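You operate a simulated robot arm through the tools that you are given. There is no shell and no other tool.

You are at the controls of a simulated two-armed robot. One attempt, no reset.

Task
Stop filling the pot and drain it with the black plug instead.
Fine: blue and black taps shut before the plugs are swapped, blue plug in the rack's middle hole; open the black tap wide and shut it once the pot is empty.

The check looks at the end state, three seconds after you hand in, the way a careful person would. Anything else that was tipped, shoved, dropped, spilled or broken makes it a failure.

Robot
Two 7-joint arms with two-finger parallel grippers on one trunk that stands fixed in place. Base frame: the origin is at the foot of the trunk, x ahead of it, y to its left, z up. Units: cm, rad, N and s.
The left shoulder is at [3, 11.9, 108.5], the right one opposite. With the tool pointing down near the work surface each hand reaches from about 10 to 56 cm from the base axis, measured 20 degrees to its own side. Payload 3.43 kg a hand.
Tool frame (each hand has its own): the origin (TCP) lies between the finger pads and is the grasp point; the fingertips stand 3 cm ahead of it; z points along the fingers, y is the line along which they close. The gripper opens to 9.4 cm. The fingers are 2.8 cm wide and 1 cm thick; the gripper's body (5 by 9.6 cm) begins 5.5 cm behind the TCP.
Orientation is that of the tool frame in the base frame, as a unit quaternion [x, y, z, w]. With the fingers straight down and closing along the base's y, the tool's x points along the base's -x, its y along +y and its z along -z.

Tools
- The arms move only by the tool nudge_tool. It takes "left_increments", "right_increments" or both (then of equal length, played together; a hand with none holds still); each is a list of rows, each a list of 7 numbers: the shift along the tool's x, y, z in mm, then the turn, a rotation vector about the tool's x, y, z in rad, then the gripper command, from -1 (fully open) to 1 (shut), values between in proportion. In form: [[tx, ty, tz, rx, ry, rz, fingers], ...]. A call has 1 to 20 rows; each row is the pose to reach, as a shift and turn from the pose commanded when the call began, along the tool's axes at that moment. A row lasts 0.2 s, in which the tool goes at most 5 cm and 0.15 rad; a call with a longer step from one row to the next is refused whole, and so is a gripper value outside its range. A pose out of reach is approached as far as the arm can. The call stops where the force on the tool passes 40 N (or 10 N more than at its start, if that is more) or the arm is blocked; 0.2 s more then pass. The fingers move at their own pace (about 7.2 cm/s each) and stop on an object; they squeeze with about 26 N. The grip force told is the motor's: it shows also when the fingers shut on nothing. Time passes only in rows, and 0.2 s behind the last, so rows that repeat a pose let the fingers close. It gives the time, the measured TCP pose, the force on the tool (base axes), the opening and the grip force at its end, in the units of the frame above (readings bear some noise), with the torque about the TCP (base axes, N m) and any sound that the robot's microphone picked up.
- Cameras (640 x 400 px; columns grow to the right, rows downward): "scene" is now at [2.93, -0.12, 180.06]; the picture's right is [-0.01, -1.00, 0.00], its down [-0.82, 0.01, -0.57] and it looks along [0.57, -0.01, -0.82] (base axes); focal length 330 px, centre (320, 200). "left" rides on the left gripper at [7.6, -1.4, -10.3] in its tool frame; the picture's right is [0.18, 0.98, 0.00], its down [-0.75, 0.14, -0.64] and it looks along [-0.63, 0.12, 0.77] (tool axes); focal length 243 px, centre (320, 200). "right" rides on the right gripper at [7.6, 1.4, -10.2] in its tool frame; the picture's right is [-0.18, 0.98, 0.00], its down [-0.75, -0.14, -0.64] and it looks along [-0.63, -0.12, 0.77] (tool axes); focal length 243 px, centre (320, 200).
- capture(camera): a new picture of that camera. The clock stands still meanwhile.
- move_column(by): moves the trunk up (or, below 0, down) by that many cm; the arms and the scene camera ride with it, the base frame stays. It gives what a move gives, with no picture.
- head_to(pan, tilt): turns the head with the scene camera to pan (to the left, within 2.496 rad either way) and tilt (down, from -0.506 to 1.204), counted from straight ahead of the robot. It gives what a move gives.
- pixel_to_xyz(camera, pixels): for up to 12 pixels [column, row] of the newest picture of that camera ("zoom" is the newest enlarged one), the place [x, y, z] in the base frame of the surface seen there, good to about 0.2 cm, but the place of the scene camera against the robot may be out by one fixed shift of up to 2.5 cm in any direction. The clock stands still meanwhile.
- close_up(camera, box): a new picture of the part [left, top, right, bottom] of that camera's present view, enlarged. The clock stands still meanwhile.
- sign_off(): hands the job in; it is judged then, once.

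Leave the grippers open and the arms clear of the work at the hand-in unless told otherwise.

The tools are called after "Request:" as a command line: name --argument value ..., lists and objects as JSON in quotes. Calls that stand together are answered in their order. nudge_tool: Moves the arms, as the interface text tells. Its arguments: {"type":"object","properties":{"left_increments":{"type":"array","items":{"type":"array","items":{"type":"number"}}},"right_increments":{"type":"array","items":{"type":"array","items":{"type":"number"}}}},"required":[]} The other tools are called the same way: move_column (by) moves the trunk up or down; head_to (pan, tilt) turns the head that bears the scene camera; capture (camera) takes a picture; pixel_to_xyz (camera, pixels) gives the place of the surface under pixels of a picture; close_up (camera, box) takes an enlarged picture of a part of a camera's view; sign_off () hands the job in.

At the start:

```text
clock: 0.0
left_position: [54.04, 17.64, 114.29]
left_ee_rot: [0.0, 1.0, 0.001, 0.0]
left_ft_force: [-0.2, 0.4, 0.2]
left_ft_torque: [0.03, -0.01, 0.0]
left_gripper_width: 9.39
left_grasp_force: 0.0
right_position: [45.23, -31.65, 114.77]
right_ee_rot: [0.0, 1.0, -0.001, 0.0]
right_ft_force: [-1.0, 0.3, 0.1]
right_ft_torque: [0.02, 0.01, -0.01]
right_gripper_width: 9.4
right_grasp_force: 0.0
trunk travel left (down, up): [-35.0, 6.0]
head pan, tilt (commanded): [-0.014, 0.967]
```

scene: 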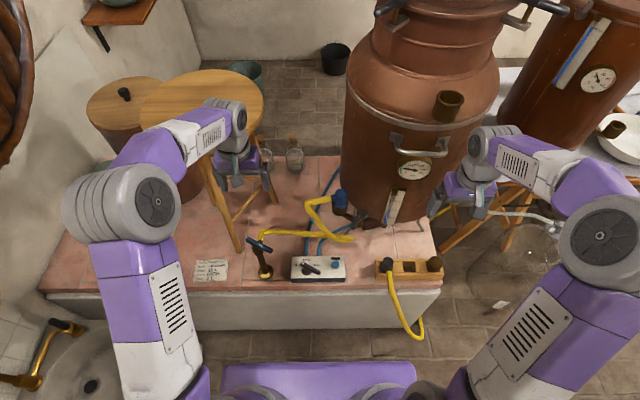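
right: 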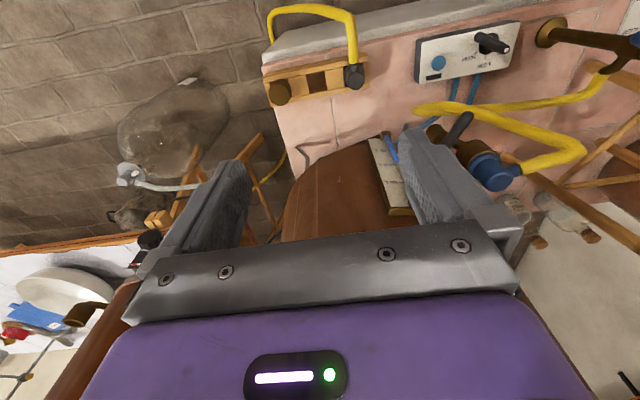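
left: 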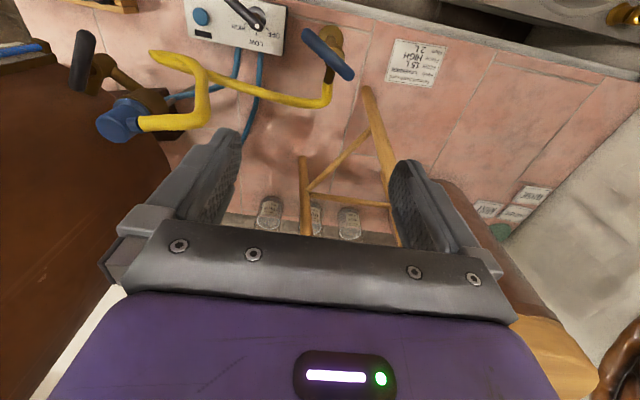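

The scene picture shows a copper pot with a blue plug at its outlet (about 340,200), a tap with a blue handle near (262,250), a control box near (318,268), and a wooden rack near (410,268) with a black plug and yellow hose. I'll enlarge these parts before doing anything.

Request:
close_up --camera "scene" --box '[230, 170, 470, 320]'

Request:
close_up --camera "left" --box '[0, 0, 480, 200]'

Request:
close_up --camera "right" --box '[240, 0, 640, 220]'

```text
2.67 times, centred on (350, 245) of scene
```

zoom: 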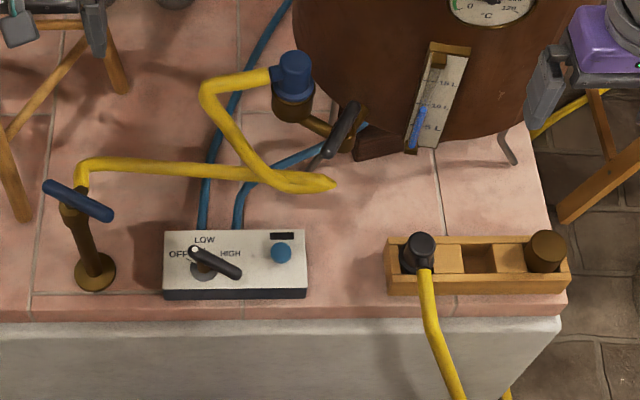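

```text
1.33 times, centred on (240, 100) of left
```

zoom: 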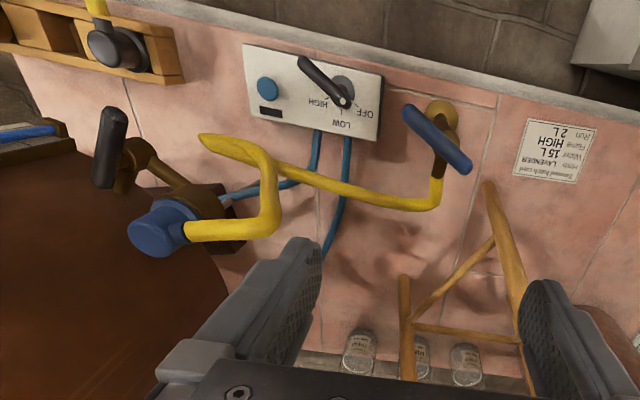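

```text
1.60 times, centred on (440, 110) of right
```

zoom: 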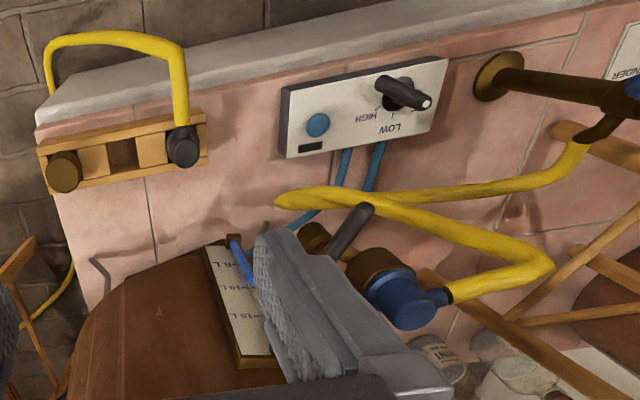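

The blue tap stands left of the control box. The black tap and the blue plug are at the pot's outlet, and the rack's middle hole is empty. I need finer detail on the knob, the taps, the level gauge and where the black hose ends.

Request:
close_up --camera "scene" --box '[285, 245, 365, 295]'

Request:
close_up --camera "scene" --box '[300, 180, 400, 243]'

Request:
close_up --camera "scene" --box '[360, 240, 460, 303]'

Request:
close_up --camera "scene" --box '[380, 140, 460, 240]'

Request:
close_up --camera "scene" --box '[360, 200, 640, 375]'

Request:
close_up --camera "scene" --box '[180, 220, 300, 295]'

```text
8.00 times, centred on (325, 270) of scene
```

zoom: 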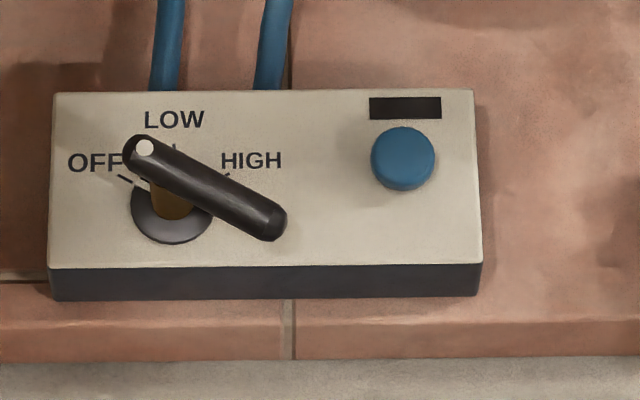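

```text
6.35 times, centred on (350, 212) of scene
```

zoom: 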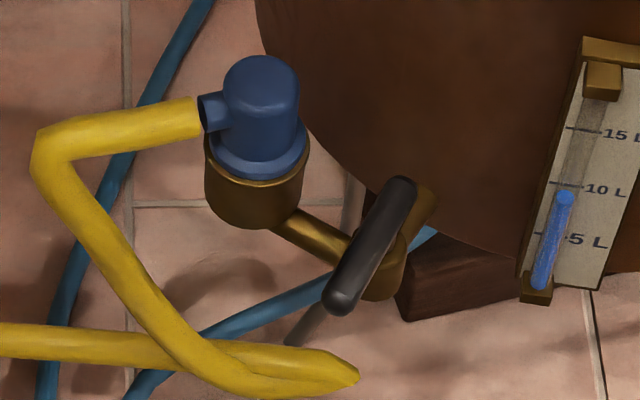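

```text
6.35 times, centred on (410, 272) of scene
```

zoom: 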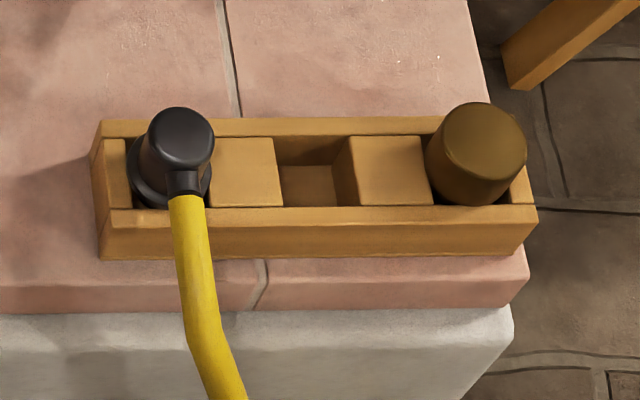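

```text
4.00 times, centred on (420, 190) of scene
```

zoom: 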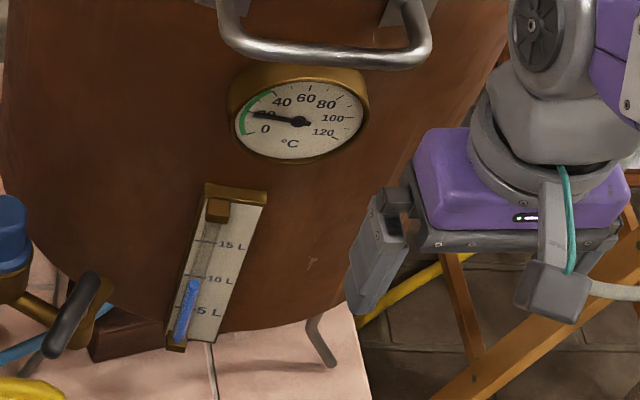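

```text
2.29 times, centred on (500, 288) of scene
```

zoom: 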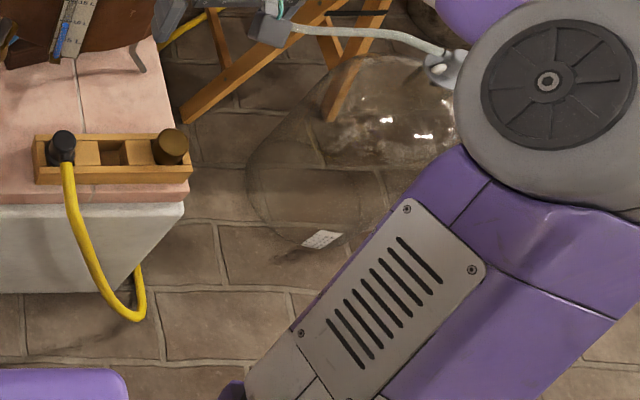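

```text
5.33 times, centred on (240, 258) of scene
```

zoom: 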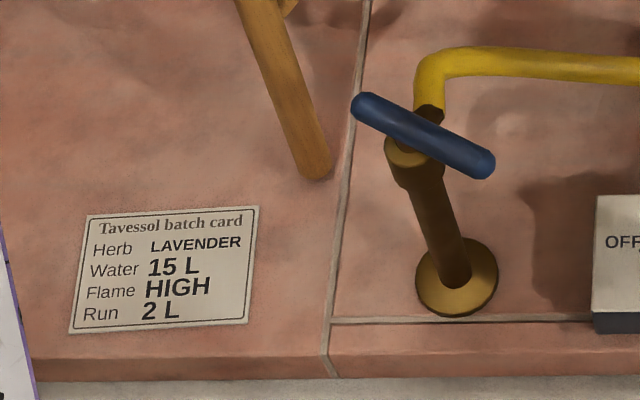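

The flame knob's white dot points to OFF, the thermometer reads about 20 °C and the level gauge is near 9 L. Next I'll get places for the main parts from the scene picture.

Request:
capture --camera "scene"

Request:
close_up --camera "left" --box '[40, 20, 240, 145]'

Request:
close_up --camera "left" --box '[270, 10, 390, 85]'

Request:
close_up --camera "right" --box '[400, 80, 600, 205]'

Request:
pixel_to_xyz --camera "scene" --pixels '[[390, 263], [435, 262], [410, 267], [341, 192], [340, 205], [356, 222], [362, 211], [353, 227], [247, 240], [271, 251], [264, 272], [310, 266]]'

```text
taken
```

scene: 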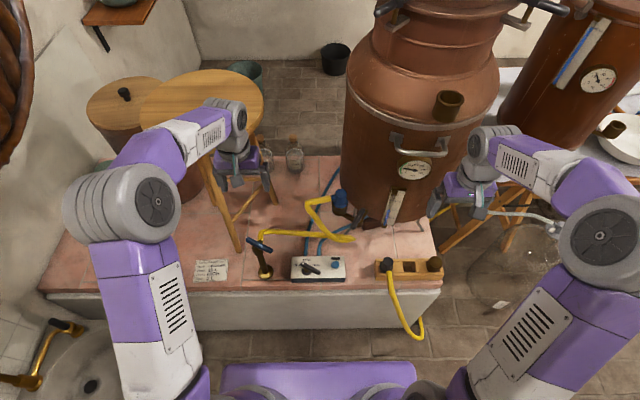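

```text
3.20 times, centred on (140, 82) of left
```

zoom: 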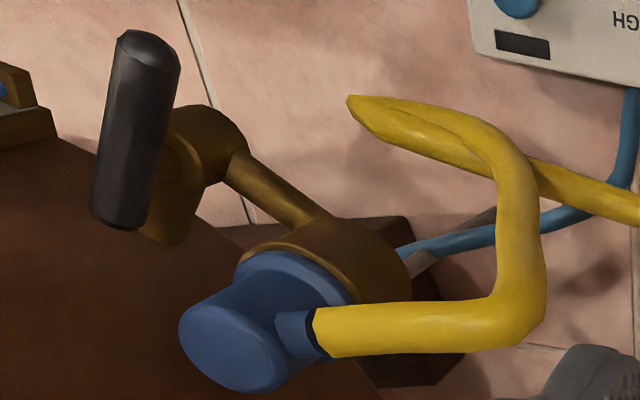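

```text
5.33 times, centred on (330, 48) of left
```

zoom: 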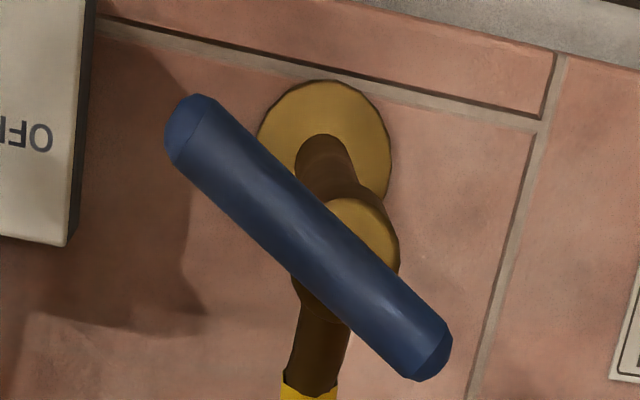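

```text
3.20 times, centred on (500, 142) of right
```

zoom: 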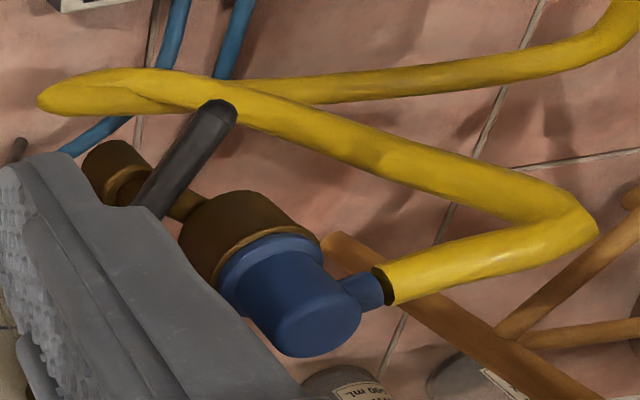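

```text
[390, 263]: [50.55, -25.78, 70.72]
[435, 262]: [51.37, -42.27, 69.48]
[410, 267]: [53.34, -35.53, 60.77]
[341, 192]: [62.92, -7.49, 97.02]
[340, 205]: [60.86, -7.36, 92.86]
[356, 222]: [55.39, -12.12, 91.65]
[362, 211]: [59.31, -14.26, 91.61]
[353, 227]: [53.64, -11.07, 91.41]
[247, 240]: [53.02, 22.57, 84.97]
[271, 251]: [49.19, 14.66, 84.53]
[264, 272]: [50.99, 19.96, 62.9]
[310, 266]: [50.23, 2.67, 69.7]
```

Scene-camera places may carry a fixed shift, so I'll read the same parts from the hand cameras and compare.

Request:
capture --camera "left"

Request:
pixel_to_xyz --camera "left" --pixels '[[111, 126], [130, 115], [86, 38], [77, 80], [102, 66], [306, 34], [349, 74], [328, 53], [339, 55], [333, 33], [246, 15], [201, 16]]'

Request:
capture --camera "right"

Request:
pixel_to_xyz --camera "right" --pixels '[[353, 76], [281, 92], [316, 80], [500, 185], [465, 120], [445, 143], [437, 63], [490, 42], [612, 42], [268, 70], [365, 60], [330, 4]]'

```text
taken
```

left: 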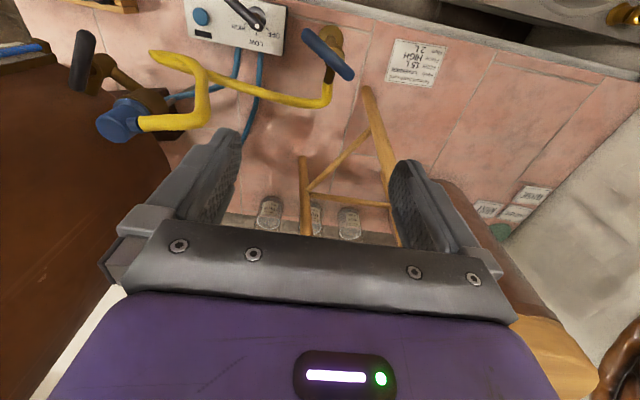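

```text
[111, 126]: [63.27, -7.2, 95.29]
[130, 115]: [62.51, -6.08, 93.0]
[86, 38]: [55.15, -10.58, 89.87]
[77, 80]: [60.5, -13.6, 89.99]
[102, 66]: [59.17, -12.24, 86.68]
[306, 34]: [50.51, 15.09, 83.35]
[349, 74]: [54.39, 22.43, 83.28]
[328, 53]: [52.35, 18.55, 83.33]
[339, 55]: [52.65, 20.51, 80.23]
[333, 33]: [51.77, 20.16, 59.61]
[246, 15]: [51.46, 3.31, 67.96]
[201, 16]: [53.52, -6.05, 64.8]
```

```text
taken
```

right: 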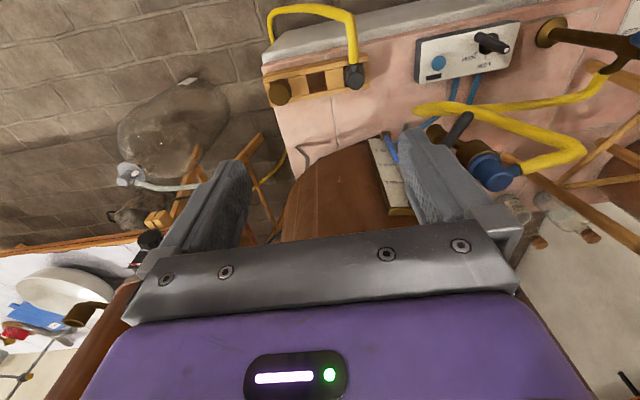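

```text
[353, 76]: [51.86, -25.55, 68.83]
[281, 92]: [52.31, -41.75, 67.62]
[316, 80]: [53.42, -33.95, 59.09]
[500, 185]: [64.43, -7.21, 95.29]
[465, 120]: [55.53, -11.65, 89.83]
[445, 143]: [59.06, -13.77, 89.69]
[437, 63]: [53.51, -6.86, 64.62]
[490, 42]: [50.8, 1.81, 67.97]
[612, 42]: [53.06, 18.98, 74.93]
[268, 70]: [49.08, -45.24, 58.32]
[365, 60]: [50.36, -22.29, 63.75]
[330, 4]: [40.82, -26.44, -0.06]
```

The hand cameras agree with each other, and the scene camera's readings need about (+1.3, +0.2, -1.8) cm added. The blue handle runs from (50.5,15.1) to (54.4,22.4) at z≈83. I'll hold still for a second and listen, to learn whether water is running now.

Request:
nudge_tool --left_increments '[[0, 0, 0, 0, 0, 0, -1], [0, 0, 0, 0, 0, 0, -1], [0, 0, 0, 0, 0, 0, -1], [0, 0, 0, 0, 0, 0, -1], [0, 0, 0, 0, 0, 0, -1]]'

Request:
close_up --camera "scene" --box '[375, 180, 423, 230]'

```text
clock: 1.2
left_position: [54.06, 17.68, 114.24]
left_ee_rot: [0.0, 1.0, 0.001, 0.001]
left_ft_force: [-0.2, -1.1, 0.7]
left_ft_torque: [-0.02, 0.01, 0.0]
left_gripper_width: 9.42
left_grasp_force: 0.0
right_position: [45.27, -31.71, 114.89]
right_ee_rot: [0.0, 1.0, 0.0, 0.0]
right_ft_force: [-0.3, -0.7, 1.7]
right_ft_torque: [0.03, -0.02, -0.04]
right_gripper_width: 9.41
right_grasp_force: 0.1
trunk travel left (down, up): [-35.0, 6.0]
head pan, tilt (commanded): [-0.014, 0.967]
```

```text
8.00 times, centred on (399, 205) of scene
```

zoom: 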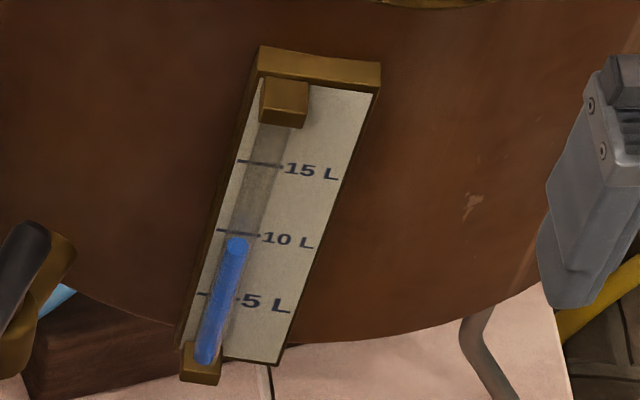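

No sound was reported and the gauge now reads about 9.4 L. Before I lower the left hand I'll check the places of the round stool, the pot wall and the clear space around the tap.

Request:
capture --camera "scene"

Request:
pixel_to_xyz --camera "scene" --pixels '[[200, 110], [255, 90], [210, 160], [240, 245], [237, 215], [380, 200], [350, 160], [440, 200], [420, 225], [365, 225], [395, 200], [440, 105]]'

```text
taken
```

scene: 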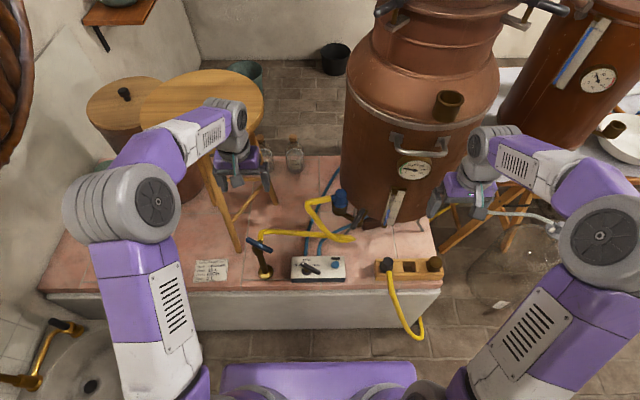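

```text
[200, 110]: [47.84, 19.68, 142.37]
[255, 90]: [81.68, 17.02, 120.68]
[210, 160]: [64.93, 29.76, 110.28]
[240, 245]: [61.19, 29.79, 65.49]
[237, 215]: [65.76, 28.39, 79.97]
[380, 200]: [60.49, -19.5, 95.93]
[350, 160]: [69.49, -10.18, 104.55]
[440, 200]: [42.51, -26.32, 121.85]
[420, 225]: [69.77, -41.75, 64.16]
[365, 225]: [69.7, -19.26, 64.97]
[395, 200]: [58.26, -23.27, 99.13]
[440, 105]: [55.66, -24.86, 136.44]
```

The stool's top is at about z 119 and further back (x>65), so the space over the blue tap is clear. I'll lower the left hand to about z 100 over the tap and turn it +62° so the fingers will close across the blue handle, then look.

Request:
nudge_tool --left_increments '[[2, 1.5, 18, 0, 0, -0.135, -1], [4, 3, 36, 0, 0, -0.27, -1], [6, 4.5, 54, 0, 0, -0.405, -1], [8, 6, 72, 0, 0, -0.54, -1], [10, 7.5, 90, 0, 0, -0.675, -1], [12, 9, 108, 0, 0, -0.81, -1], [14, 10.5, 126, 0, 0, -0.945, -1], [16.4, 11.6, 143, 0, 0, -1.08, -1]]'

Request:
capture --camera "left"

Request:
capture --camera "scene"

```text
clock: 3.0
left_position: [52.52, 18.84, 99.86]
left_ee_rot: [-0.515, 0.857, 0.0, 0.0]
left_ft_force: [0.7, 0.6, 0.6]
left_ft_torque: [0.0, -0.01, -0.02]
left_gripper_width: 9.4
left_grasp_force: 0.0
right_position: [45.32, -31.76, 114.81]
right_ee_rot: [0.001, 1.0, 0.001, 0.0]
right_ft_force: [-0.2, -0.1, -0.3]
right_ft_torque: [0.02, 0.0, -0.01]
right_gripper_width: 9.41
right_grasp_force: 0.1
trunk travel left (down, up): [-35.0, 6.0]
head pan, tilt (commanded): [-0.014, 0.967]
```

```text
taken
```

left: 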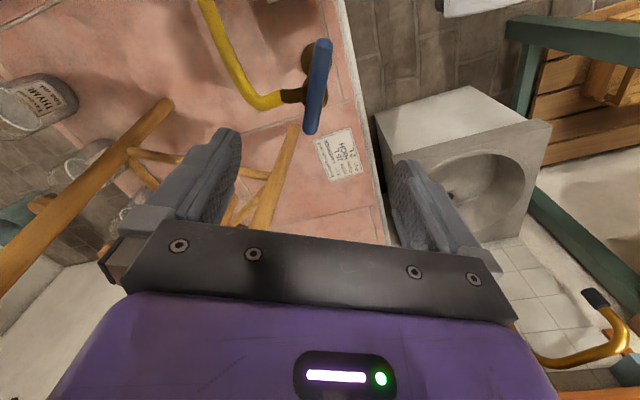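

```text
taken
```

scene: 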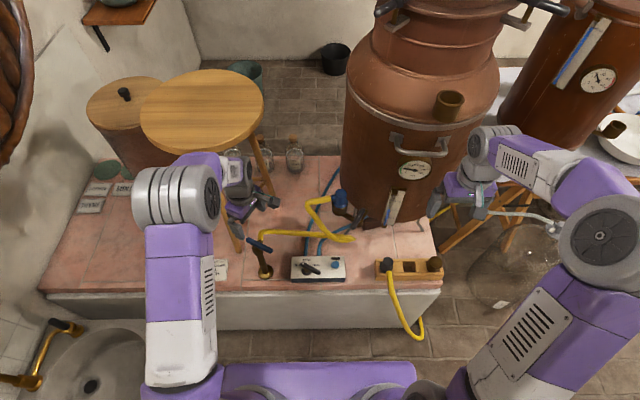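

The left hand is at z 100 above the tap, turned as planned. I'll enlarge the tap in the left view and take points along the handle, stem and spout.

Request:
close_up --camera "left" --box '[240, 20, 400, 145]'

Request:
pixel_to_xyz --camera "left" --pixels '[[324, 42], [319, 85], [310, 130], [317, 100], [300, 97], [291, 97], [308, 80], [306, 60], [270, 100], [300, 70]]'

Request:
close_up --camera "scene" --box '[220, 215, 316, 290]'

Request:
close_up --camera "scene" --box '[375, 180, 423, 230]'

```text
3.20 times, centred on (320, 82) of left
```

zoom: 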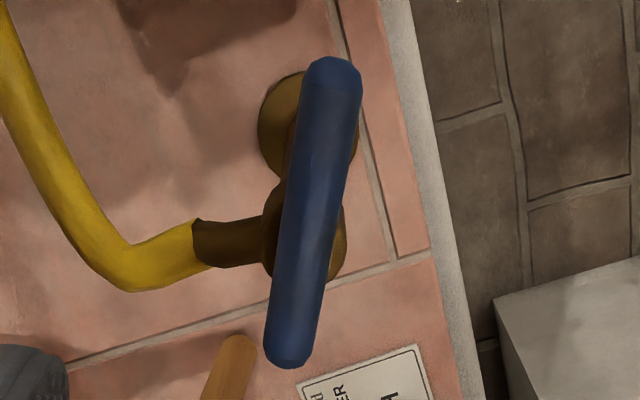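

```text
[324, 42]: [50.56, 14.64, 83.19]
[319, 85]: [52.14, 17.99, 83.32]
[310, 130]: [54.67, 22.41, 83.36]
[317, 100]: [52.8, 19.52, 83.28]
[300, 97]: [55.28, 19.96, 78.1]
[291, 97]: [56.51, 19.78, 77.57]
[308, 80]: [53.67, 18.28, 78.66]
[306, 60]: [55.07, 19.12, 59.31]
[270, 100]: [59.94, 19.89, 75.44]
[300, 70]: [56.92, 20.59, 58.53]
```

```text
5.33 times, centred on (268, 252) of scene
```

zoom: 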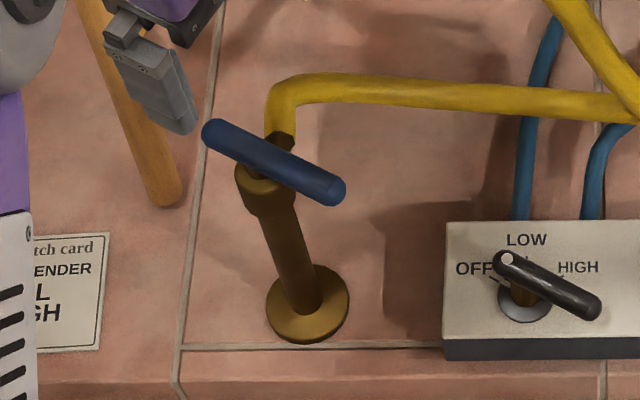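

```text
8.00 times, centred on (399, 205) of scene
```

zoom: 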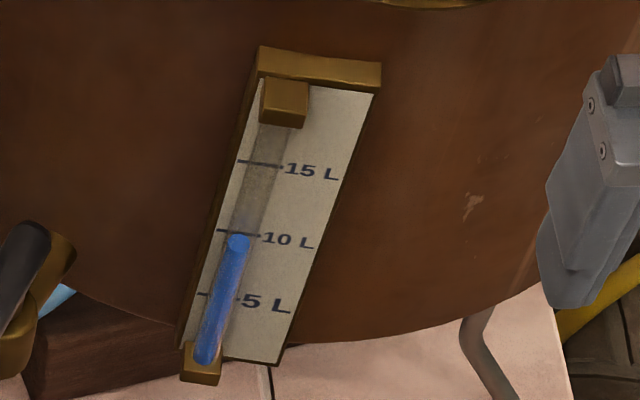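

The gauge has crept up to about 9.6 L, so water is still running in. The blue tap's spout points along +x, and its handle stands about 62° from the spout, so it is partly open. Its pivot is near (53.3, 19.8). I'll lower the open fingers around the handle over the pivot to TCP z 84, with the tips above the brass collar.

Request:
nudge_tool --left_increments '[[-4, -1, 40, 0, 0, 0, -1], [-8, -2, 80, 0, 0, 0, -1], [-12.7, -2.9, 120, 0, 0, 0, -1], [-12.7, -2.9, 145, 0, 0, 0, -1], [-12.7, -2.9, 159, 0, 0, 0, -1]]'

Request:
capture --camera "left"

Request:
close_up --camera "scene" --box '[220, 205, 316, 265]'

```text
clock: 4.2
left_position: [53.21, 19.79, 84.01]
left_ee_rot: [-0.514, 0.858, 0.0, 0.0]
left_ft_force: [0.4, 0.2, 0.0]
left_ft_torque: [-0.01, -0.02, 0.02]
left_gripper_width: 9.4
left_grasp_force: 0.1
right_position: [45.31, -31.67, 114.92]
right_ee_rot: [0.0, 1.0, -0.001, 0.0]
right_ft_force: [0.4, -0.3, 0.3]
right_ft_torque: [-0.01, -0.01, -0.04]
right_gripper_width: 9.39
right_grasp_force: 0.1
trunk travel left (down, up): [-35.0, 6.0]
head pan, tilt (commanded): [-0.014, 0.967]
```

```text
taken
```

left: 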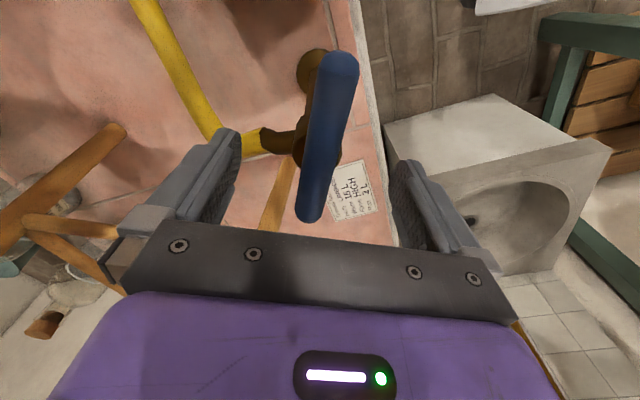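

```text
6.67 times, centred on (268, 235) of scene
```

zoom: 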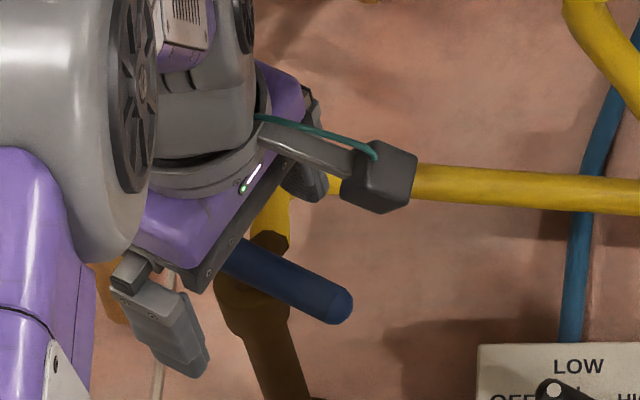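

The handle lies between the fingers, near pixel (317,170), and the collar is right under the TCP, so I'm over the pivot. Now I'll close on it.

Request:
nudge_tool --left_increments '[[0, 0, 0, 0, 0, 0, 1], [0, 0, 0, 0, 0, 0, 1], [0, 0, 0, 0, 0, 0, 1], [0, 0, 0, 0, 0, 0, 1], [0, 0, 0, 0, 0, 0, 1]]'

Request:
close_up --camera "scene" --box '[375, 180, 423, 230]'

```text
clock: 5.4
left_position: [53.43, 19.73, 83.98]
left_ee_rot: [-0.514, 0.858, -0.001, 0.001]
left_ft_force: [7.8, -4.0, -0.9]
left_ft_torque: [-0.06, -0.26, -0.05]
left_gripper_width: 1.85
left_grasp_force: 44.6
right_position: [45.37, -31.76, 114.72]
right_ee_rot: [-0.001, 1.0, 0.0, 0.0]
right_ft_force: [0.4, -0.6, 0.0]
right_ft_torque: [0.0, 0.02, 0.02]
right_gripper_width: 9.4
right_grasp_force: 0.0
trunk travel left (down, up): [-35.0, 6.0]
head pan, tilt (commanded): [-0.014, 0.967]
```

```text
8.00 times, centred on (399, 205) of scene
```

zoom: 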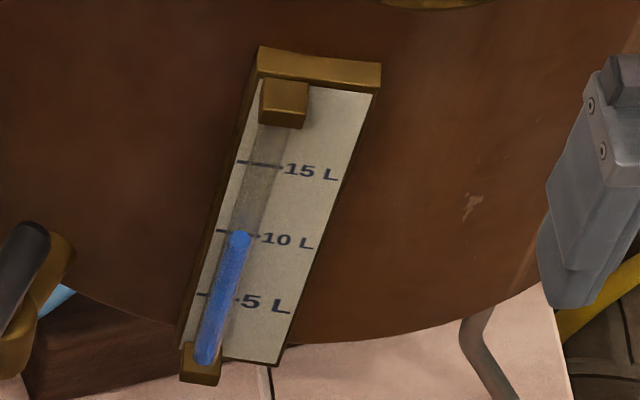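

The fingers hold the handle (opening 1.85 cm) and the level is about 9.9 L, still rising slowly. I'll turn the handle towards square across the spout, +28° seen from above.

Request:
nudge_tool --left_increments '[[0, 0, 0, 0, 0, -0.1, 1], [0, 0, 0, 0, 0, -0.2, 1], [0, 0, 0, 0, 0, -0.3, 1], [0, 0, 0, 0, 0, -0.4, 1], [0, 0, 0, 0, 0, -0.49, 1], [0, 0, 0, 0, 0, -0.49, 1]]'

Request:
close_up --camera "scene" --box '[375, 180, 423, 230]'

Request:
capture --camera "left"

```text
clock: 6.8
left_position: [53.41, 19.8, 84.05]
left_ee_rot: [0.707, -0.707, 0.001, -0.001]
left_ft_force: [17.3, -4.7, 7.7]
left_ft_torque: [0.18, -0.23, 0.0]
left_gripper_width: 1.85
left_grasp_force: 44.8
right_position: [45.44, -31.64, 114.71]
right_ee_rot: [0.0, 1.0, 0.001, -0.001]
right_ft_force: [0.7, -0.2, 0.7]
right_ft_torque: [0.0, -0.01, 0.0]
right_gripper_width: 9.38
right_grasp_force: 0.0
trunk travel left (down, up): [-35.0, 6.0]
head pan, tilt (commanded): [-0.014, 0.967]
```

```text
8.00 times, centred on (399, 205) of scene
```

zoom: 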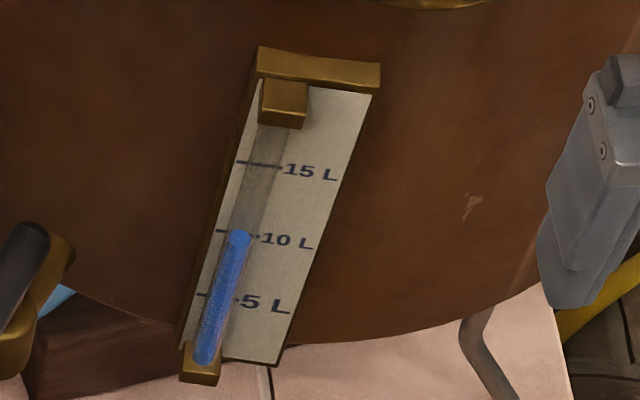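

```text
taken
```

left: 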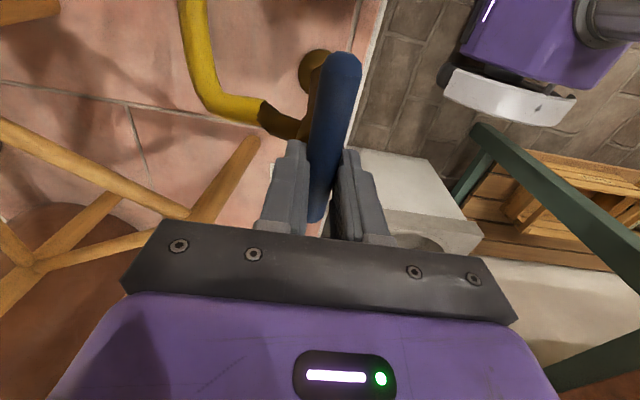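

The handle is now square to the spout (tool at 90°) and the turn went freely. I'll wait two seconds while holding, to see whether the level has stopped.

Request:
nudge_tool --left_increments '[[0, 0, 0, 0, 0, 0, 1], [0, 0, 0, 0, 0, 0, 1], [0, 0, 0, 0, 0, 0, 1], [0, 0, 0, 0, 0, 0, 1], [0, 0, 0, 0, 0, 0, 1], [0, 0, 0, 0, 0, 0, 1], [0, 0, 0, 0, 0, 0, 1], [0, 0, 0, 0, 0, 0, 1], [0, 0, 0, 0, 0, 0, 1], [0, 0, 0, 0, 0, 0, 1]]'

Request:
close_up --camera "scene" --box '[375, 180, 423, 230]'

```text
clock: 9.0
left_position: [53.57, 19.75, 84.09]
left_ee_rot: [-0.707, 0.708, -0.001, 0.002]
left_ft_force: [17.0, -3.1, 11.8]
left_ft_torque: [-0.15, -0.29, -0.07]
left_gripper_width: 1.88
left_grasp_force: 44.7
right_position: [45.39, -31.69, 114.82]
right_ee_rot: [0.0, 1.0, 0.0, 0.0]
right_ft_force: [0.0, -0.4, -0.6]
right_ft_torque: [0.0, 0.02, -0.01]
right_gripper_width: 9.41
right_grasp_force: 0.0
trunk travel left (down, up): [-35.0, 6.0]
head pan, tilt (commanded): [-0.014, 0.967]
```

```text
8.00 times, centred on (399, 205) of scene
```

zoom: 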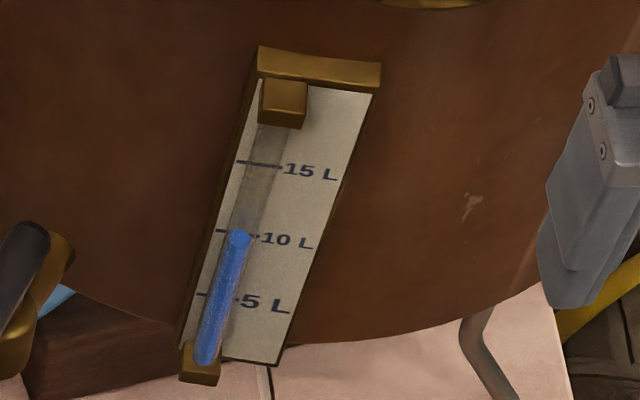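

The gauge hasn't moved between 6.8 s and 9.0 s, at about 10 L. I'll turn about 0.1 rad further to feel whether the tap is against its shut stop.

Request:
nudge_tool --left_increments '[[0, 0, 0, 0, 0, -0.05, 1], [0, 0, 0, 0, 0, -0.1, 1], [0, 0, 0, 0, 0, -0.1, 1]]'

Request:
capture --camera "left"

```text
clock: 9.8
left_position: [53.63, 19.61, 83.97]
left_ee_rot: [0.741, -0.672, 0.001, -0.002]
left_ft_force: [17.6, -6.0, 5.1]
left_ft_torque: [0.19, -0.38, -1.68]
left_gripper_width: 2.14
left_grasp_force: 44.6
right_position: [45.46, -31.65, 114.71]
right_ee_rot: [0.0, 1.0, 0.001, -0.001]
right_ft_force: [0.1, 0.4, -0.7]
right_ft_torque: [0.01, 0.0, -0.02]
right_gripper_width: 9.41
right_grasp_force: 0.2
trunk travel left (down, up): [-35.0, 6.0]
head pan, tilt (commanded): [-0.014, 0.967]
```

```text
taken
```

left: 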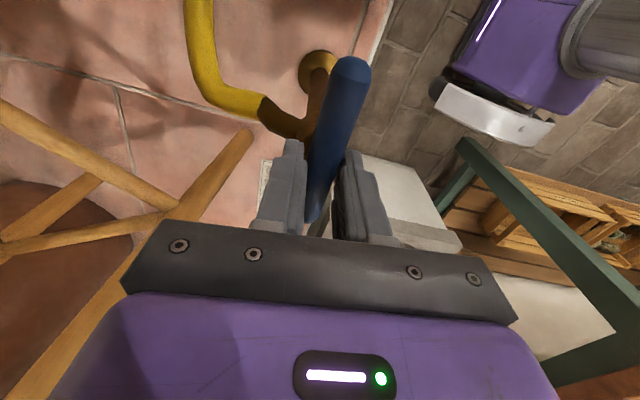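

At the extra turn the torque rose to 1.7 N m and the fingers slipped on the handle, so that is the stop and the blue tap is shut. I'll undo the extra 0.1 rad, open and lift straight up.

Request:
nudge_tool --left_increments '[[0, 0, 0, 0, 0, 0.1, 1], [0, 0, 0, 0, 0, 0.1, -1], [0, 0, 0, 0, 0, 0.1, -1], [0, 0, 0, 0, 0, 0.1, -1], [0, 0, -30, 0, 0, 0.1, -1], [0, 0, -80, 0, 0, 0.1, -1], [0, 0, -130, 0, 0, 0.1, -1], [0, 0, -180, 0, 0, 0.1, -1], [0, 0, -200, 0, 0, 0.1, -1]]'

Request:
capture --camera "scene"

Request:
close_up --camera "scene" --box '[300, 180, 428, 260]'

Request:
capture --camera "left"

```text
clock: 11.8
left_position: [53.06, 19.98, 104.23]
left_ee_rot: [-0.706, 0.708, 0.001, -0.001]
left_ft_force: [0.1, -0.3, 0.3]
left_ft_torque: [0.0, -0.02, -0.02]
left_gripper_width: 9.36
left_grasp_force: 0.1
right_position: [45.39, -31.66, 114.78]
right_ee_rot: [-0.001, 1.0, -0.001, 0.0]
right_ft_force: [0.6, 0.5, -0.6]
right_ft_torque: [-0.03, -0.02, 0.02]
right_gripper_width: 9.41
right_grasp_force: 0.1
trunk travel left (down, up): [-35.0, 6.0]
head pan, tilt (commanded): [-0.014, 0.967]
```

```text
taken
```

scene: 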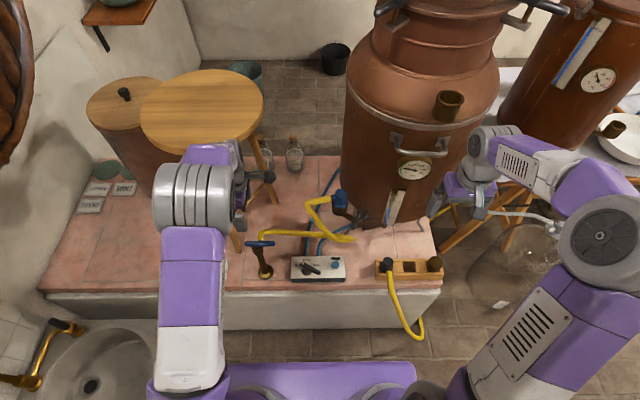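

```text
5.00 times, centred on (364, 220) of scene
```

zoom: 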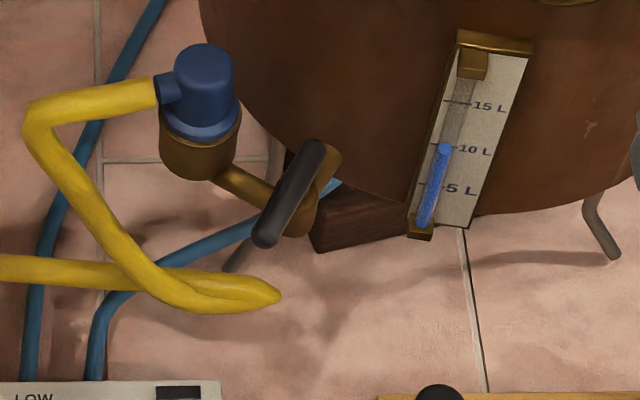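

```text
taken
```

left: 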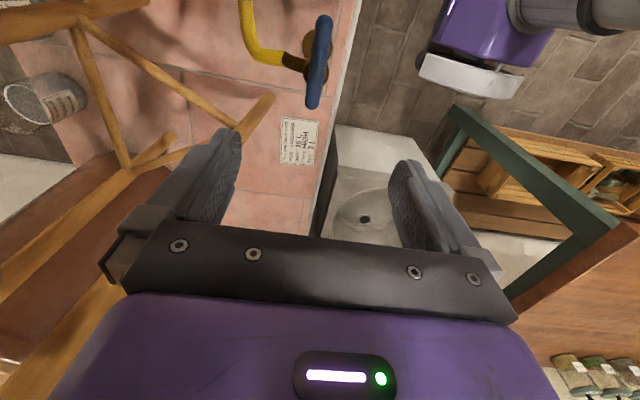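

The blue handle now stands across its spout and the level holds at 10 L. For the black tap I need the pipe directions: the handle runs from the lower-left toward the pot at zoom (285,195). I'll enlarge it and take points.

Request:
close_up --camera "scene" --box '[324, 180, 388, 240]'

Request:
close_up --camera "right" --box '[400, 90, 528, 200]'

```text
6.67 times, centred on (356, 210) of scene
```

zoom: 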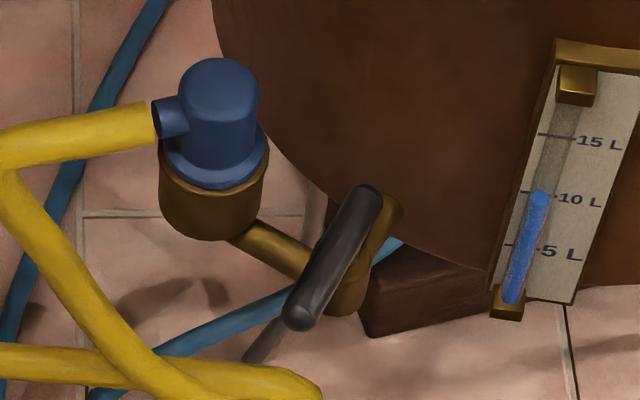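

```text
3.64 times, centred on (464, 145) of right
```

zoom: 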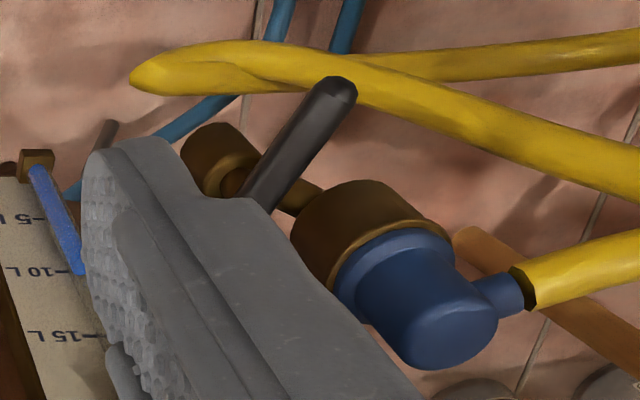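

The black handle lies parallel to the brass barrel that comes out of the pot and square to the side pipe that leads to the blue plug's cup. I need the pot's wall shape before bringing the right hand near, so I'll query points on the copper, the cup and the pipes.

Request:
pixel_to_xyz --camera "scene" --pixels '[[360, 185], [365, 200], [375, 190], [385, 205], [415, 200], [350, 175], [345, 150], [380, 160], [430, 190], [450, 180], [380, 130], [465, 130]]'

Request:
pixel_to_xyz --camera "zoom" --pixels '[[215, 150], [300, 200], [345, 195], [400, 210], [250, 200], [430, 320], [330, 270], [310, 110], [255, 190], [500, 300]]'

```text
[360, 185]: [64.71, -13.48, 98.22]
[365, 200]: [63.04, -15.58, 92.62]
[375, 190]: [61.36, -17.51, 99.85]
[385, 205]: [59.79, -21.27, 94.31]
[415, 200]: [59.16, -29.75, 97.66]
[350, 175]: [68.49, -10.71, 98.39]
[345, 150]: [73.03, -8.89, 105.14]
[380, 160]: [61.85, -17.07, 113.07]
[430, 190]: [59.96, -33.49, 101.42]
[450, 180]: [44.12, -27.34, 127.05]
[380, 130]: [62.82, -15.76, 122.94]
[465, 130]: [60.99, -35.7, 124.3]
```

```text
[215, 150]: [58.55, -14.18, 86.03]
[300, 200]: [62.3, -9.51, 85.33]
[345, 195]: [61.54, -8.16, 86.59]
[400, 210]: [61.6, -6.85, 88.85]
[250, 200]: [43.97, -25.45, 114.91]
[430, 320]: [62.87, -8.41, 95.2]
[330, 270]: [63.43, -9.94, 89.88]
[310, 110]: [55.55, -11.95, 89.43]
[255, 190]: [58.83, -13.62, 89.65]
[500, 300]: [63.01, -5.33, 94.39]
```

The pot is a cylinder about 19 cm in radius centred near (79.5,-27), and the black handle lies about along its radius. I'll bring the right hand to (56,-13,106), turned -29° so its fingers would close across the black handle. There it stays about 8 cm from the copper, and I can look down at the tap.

Request:
nudge_tool --right_increments '[[-20, 35, 10, 0, 0, 0.1, -1], [-40, 70, 20, 0, 0, 0.2, -1], [-60, 105, 35, 0, 0, 0.3, -1], [-80, 140, 50, 0, 0, 0.4, -1], [-100, 170, 70, 0, 0, 0.51, -1], [-106, 187, 88, 0, 0, 0.51, -1]]'

Request:
capture --camera "right"

Request:
capture --camera "scene"

```text
clock: 13.2
left_position: [52.91, 20.1, 104.14]
left_ee_rot: [-0.706, 0.708, 0.0, 0.0]
left_ft_force: [-0.6, 0.0, 0.2]
left_ft_torque: [-0.01, 0.0, 0.0]
left_gripper_width: 9.39
left_grasp_force: 0.1
right_position: [55.95, -13.05, 106.17]
right_ee_rot: [0.253, 0.968, -0.001, 0.001]
right_ft_force: [-0.9, -0.6, -0.2]
right_ft_torque: [0.0, -0.01, -0.01]
right_gripper_width: 9.4
right_grasp_force: 0.0
trunk travel left (down, up): [-35.0, 6.0]
head pan, tilt (commanded): [-0.014, 0.967]
```

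```text
taken
```

right: 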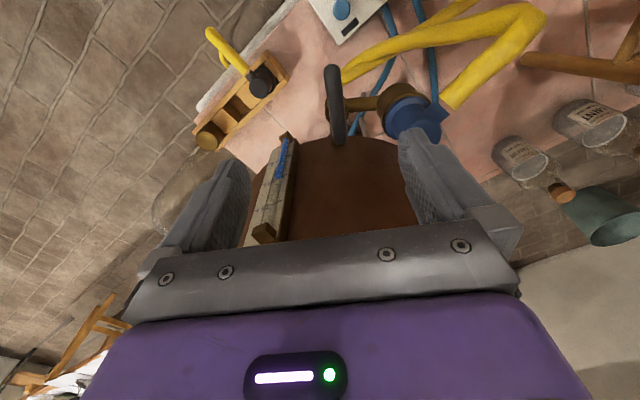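

```text
taken
```

scene: 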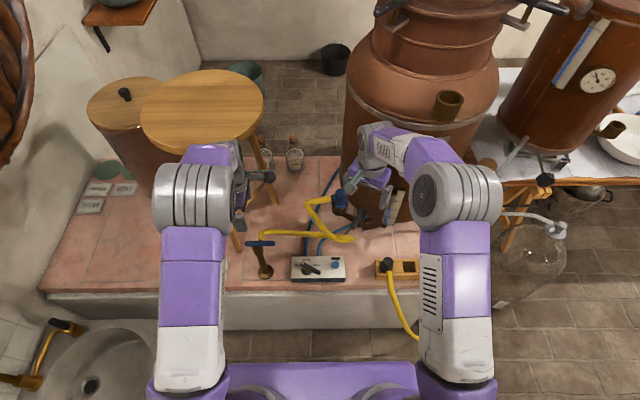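

The right camera now shows the black handle near (335,100), with the side pipe leading right to the blue plug. I'll enlarge that and take points.

Request:
close_up --camera "right" --box '[280, 50, 472, 170]'

Request:
pixel_to_xyz --camera "zoom" --pixels '[[172, 60], [180, 150], [190, 250], [195, 295], [255, 175], [300, 175], [222, 170], [450, 250], [480, 215], [360, 160], [170, 240], [150, 170]]'

Request:
close_up --camera "right" --box '[180, 10, 340, 160]'

```text
3.33 times, centred on (376, 110) of right
```

zoom: 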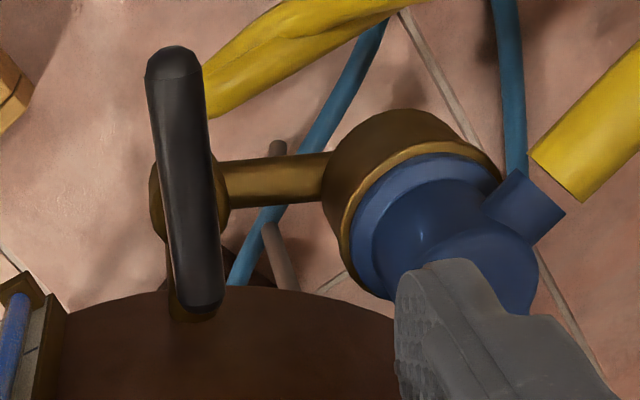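

```text
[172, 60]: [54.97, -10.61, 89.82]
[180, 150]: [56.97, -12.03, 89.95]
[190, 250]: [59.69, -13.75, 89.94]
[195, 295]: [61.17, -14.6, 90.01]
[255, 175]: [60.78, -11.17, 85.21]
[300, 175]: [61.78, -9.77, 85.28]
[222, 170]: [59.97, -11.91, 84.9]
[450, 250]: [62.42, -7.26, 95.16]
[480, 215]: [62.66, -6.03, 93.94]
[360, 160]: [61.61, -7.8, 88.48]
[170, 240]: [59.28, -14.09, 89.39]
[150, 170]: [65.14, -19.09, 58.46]
```

```text
2.67 times, centred on (260, 85) of right
```

zoom: 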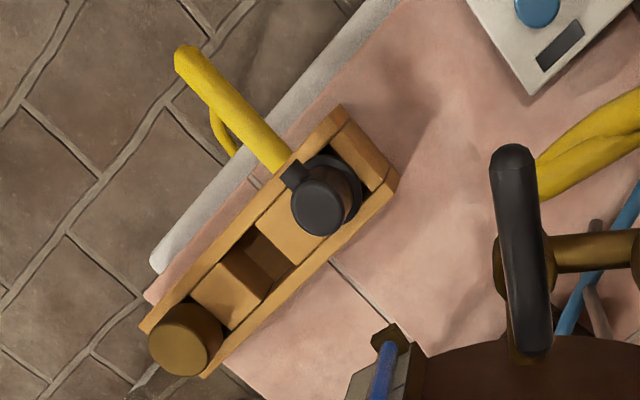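

The black handle runs along the barrel, so that tap is open, and its pivot is near (59.2,-13.3). The long end points at the robot, and since the cup blocks the other way, shutting must swing it toward -y. First I'll turn the head to see where the black hose leads.

Request:
head_to --pan -0.6 --tilt 1.1

Request:
capture --camera "scene"

```text
clock: 14.2
left_position: [53.02, 20.02, 104.12]
left_ee_rot: [-0.706, 0.708, 0.0, 0.0]
left_ft_force: [0.3, 0.5, 1.0]
left_ft_torque: [0.03, 0.0, 0.01]
left_gripper_width: 9.41
left_grasp_force: 0.1
right_position: [56.08, -13.12, 106.02]
right_ee_rot: [0.252, 0.968, 0.0, 0.0]
right_ft_force: [-0.3, -0.1, 0.7]
right_ft_torque: [-0.02, 0.02, 0.02]
right_gripper_width: 9.39
right_grasp_force: 0.1
trunk travel left (down, up): [-35.0, 6.0]
head pan, tilt (commanded): [-0.6, 1.1]
```

```text
taken
```

scene: 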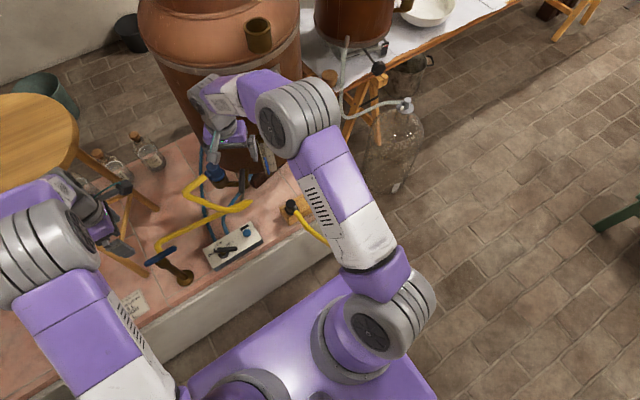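

The right arm hides that stretch of hose, so I'll check it later from the hand camera. I'll turn the head back and read the height of the yellow hose loop beside the black handle, since my fingertips will pass there.

Request:
head_to --pan -0.014 --tilt 0.967

Request:
pixel_to_xyz --camera "right" --pixels '[[350, 70], [380, 50], [420, 42], [450, 35], [520, 15], [540, 22], [500, 50], [455, 95], [440, 108], [470, 80], [260, 82], [224, 50]]'

```text
clock: 15.2
left_position: [53.01, 19.93, 104.16]
left_ee_rot: [-0.707, 0.708, 0.001, 0.0]
left_ft_force: [-0.5, -0.1, 0.2]
left_ft_torque: [-0.02, 0.0, -0.02]
left_gripper_width: 9.38
left_grasp_force: 0.0
right_position: [56.04, -13.11, 105.98]
right_ee_rot: [0.253, 0.968, -0.001, -0.001]
right_ft_force: [0.0, -0.8, 0.2]
right_ft_torque: [0.03, 0.0, -0.03]
right_gripper_width: 9.42
right_grasp_force: 0.0
trunk travel left (down, up): [-35.0, 6.0]
head pan, tilt (commanded): [-0.014, 0.967]
```

```text
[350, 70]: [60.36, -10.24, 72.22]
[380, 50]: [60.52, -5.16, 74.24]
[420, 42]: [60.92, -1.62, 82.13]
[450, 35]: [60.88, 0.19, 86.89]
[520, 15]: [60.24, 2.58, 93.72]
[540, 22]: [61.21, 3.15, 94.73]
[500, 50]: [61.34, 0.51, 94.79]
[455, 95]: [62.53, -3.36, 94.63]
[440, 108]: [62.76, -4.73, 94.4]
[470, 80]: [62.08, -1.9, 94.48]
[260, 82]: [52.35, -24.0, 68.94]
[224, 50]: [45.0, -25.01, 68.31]
```

The hose loop passes at z 72 below and z 94 beyond the plug, so the swing path at tip height 87.5 is clear. I'll shut the right fingers, stand them beside the black handle at (57.3,-8.3), and go down to TCP z 90.5.

Request:
nudge_tool --right_increments '[[5, 20, 5, 0, 0, 0, 1], [12.5, 48.2, 10, 0, 0, 0, 1], [12.5, 48.2, 30, 0, 0, 0, 1], [12.5, 48.2, 60, 0, 0, 0, 1], [12.5, 48.2, 90, 0, 0, 0, 1], [12.5, 48.2, 120, 0, 0, 0, 1], [12.5, 48.2, 145, 0, 0, 0, 1], [12.5, 48.2, 155, 0, 0, 0, 1]]'

Request:
capture --camera "right"

Request:
close_up --camera "scene" --box '[300, 165, 428, 245]'

```text
clock: 17.0
left_position: [52.98, 20.16, 104.0]
left_ee_rot: [-0.706, 0.708, 0.0, 0.0]
left_ft_force: [-0.3, -0.3, -0.8]
left_ft_torque: [-0.04, 0.0, -0.02]
left_gripper_width: 9.43
left_grasp_force: 0.1
right_position: [57.19, -8.06, 90.37]
right_ee_rot: [0.253, 0.967, 0.0, 0.0]
right_ft_force: [0.3, -0.4, 0.3]
right_ft_torque: [-0.01, 0.01, 0.02]
right_gripper_width: 0.01
right_grasp_force: 25.4
trunk travel left (down, up): [-35.0, 6.0]
head pan, tilt (commanded): [-0.014, 0.967]
```

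```text
taken
```

right: 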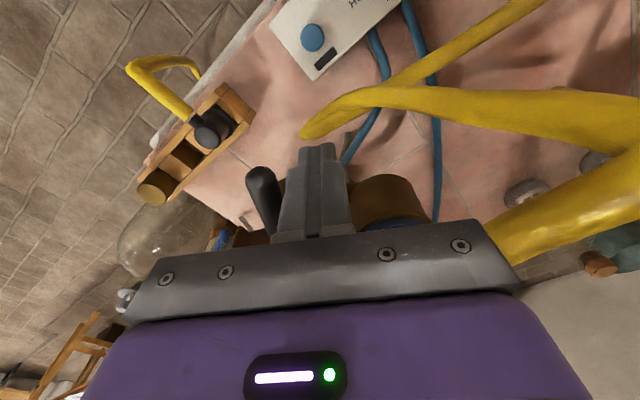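

```text
5.00 times, centred on (364, 205) of scene
```

zoom: 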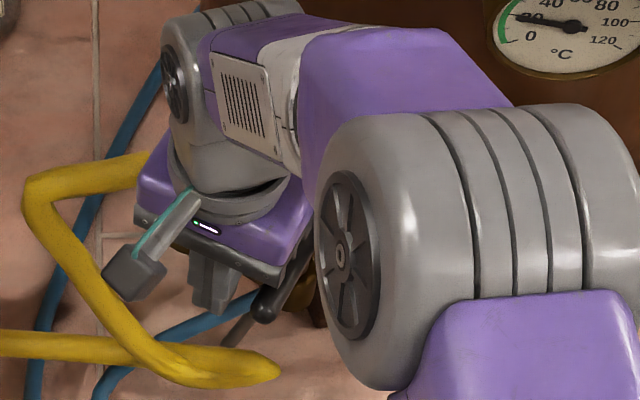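

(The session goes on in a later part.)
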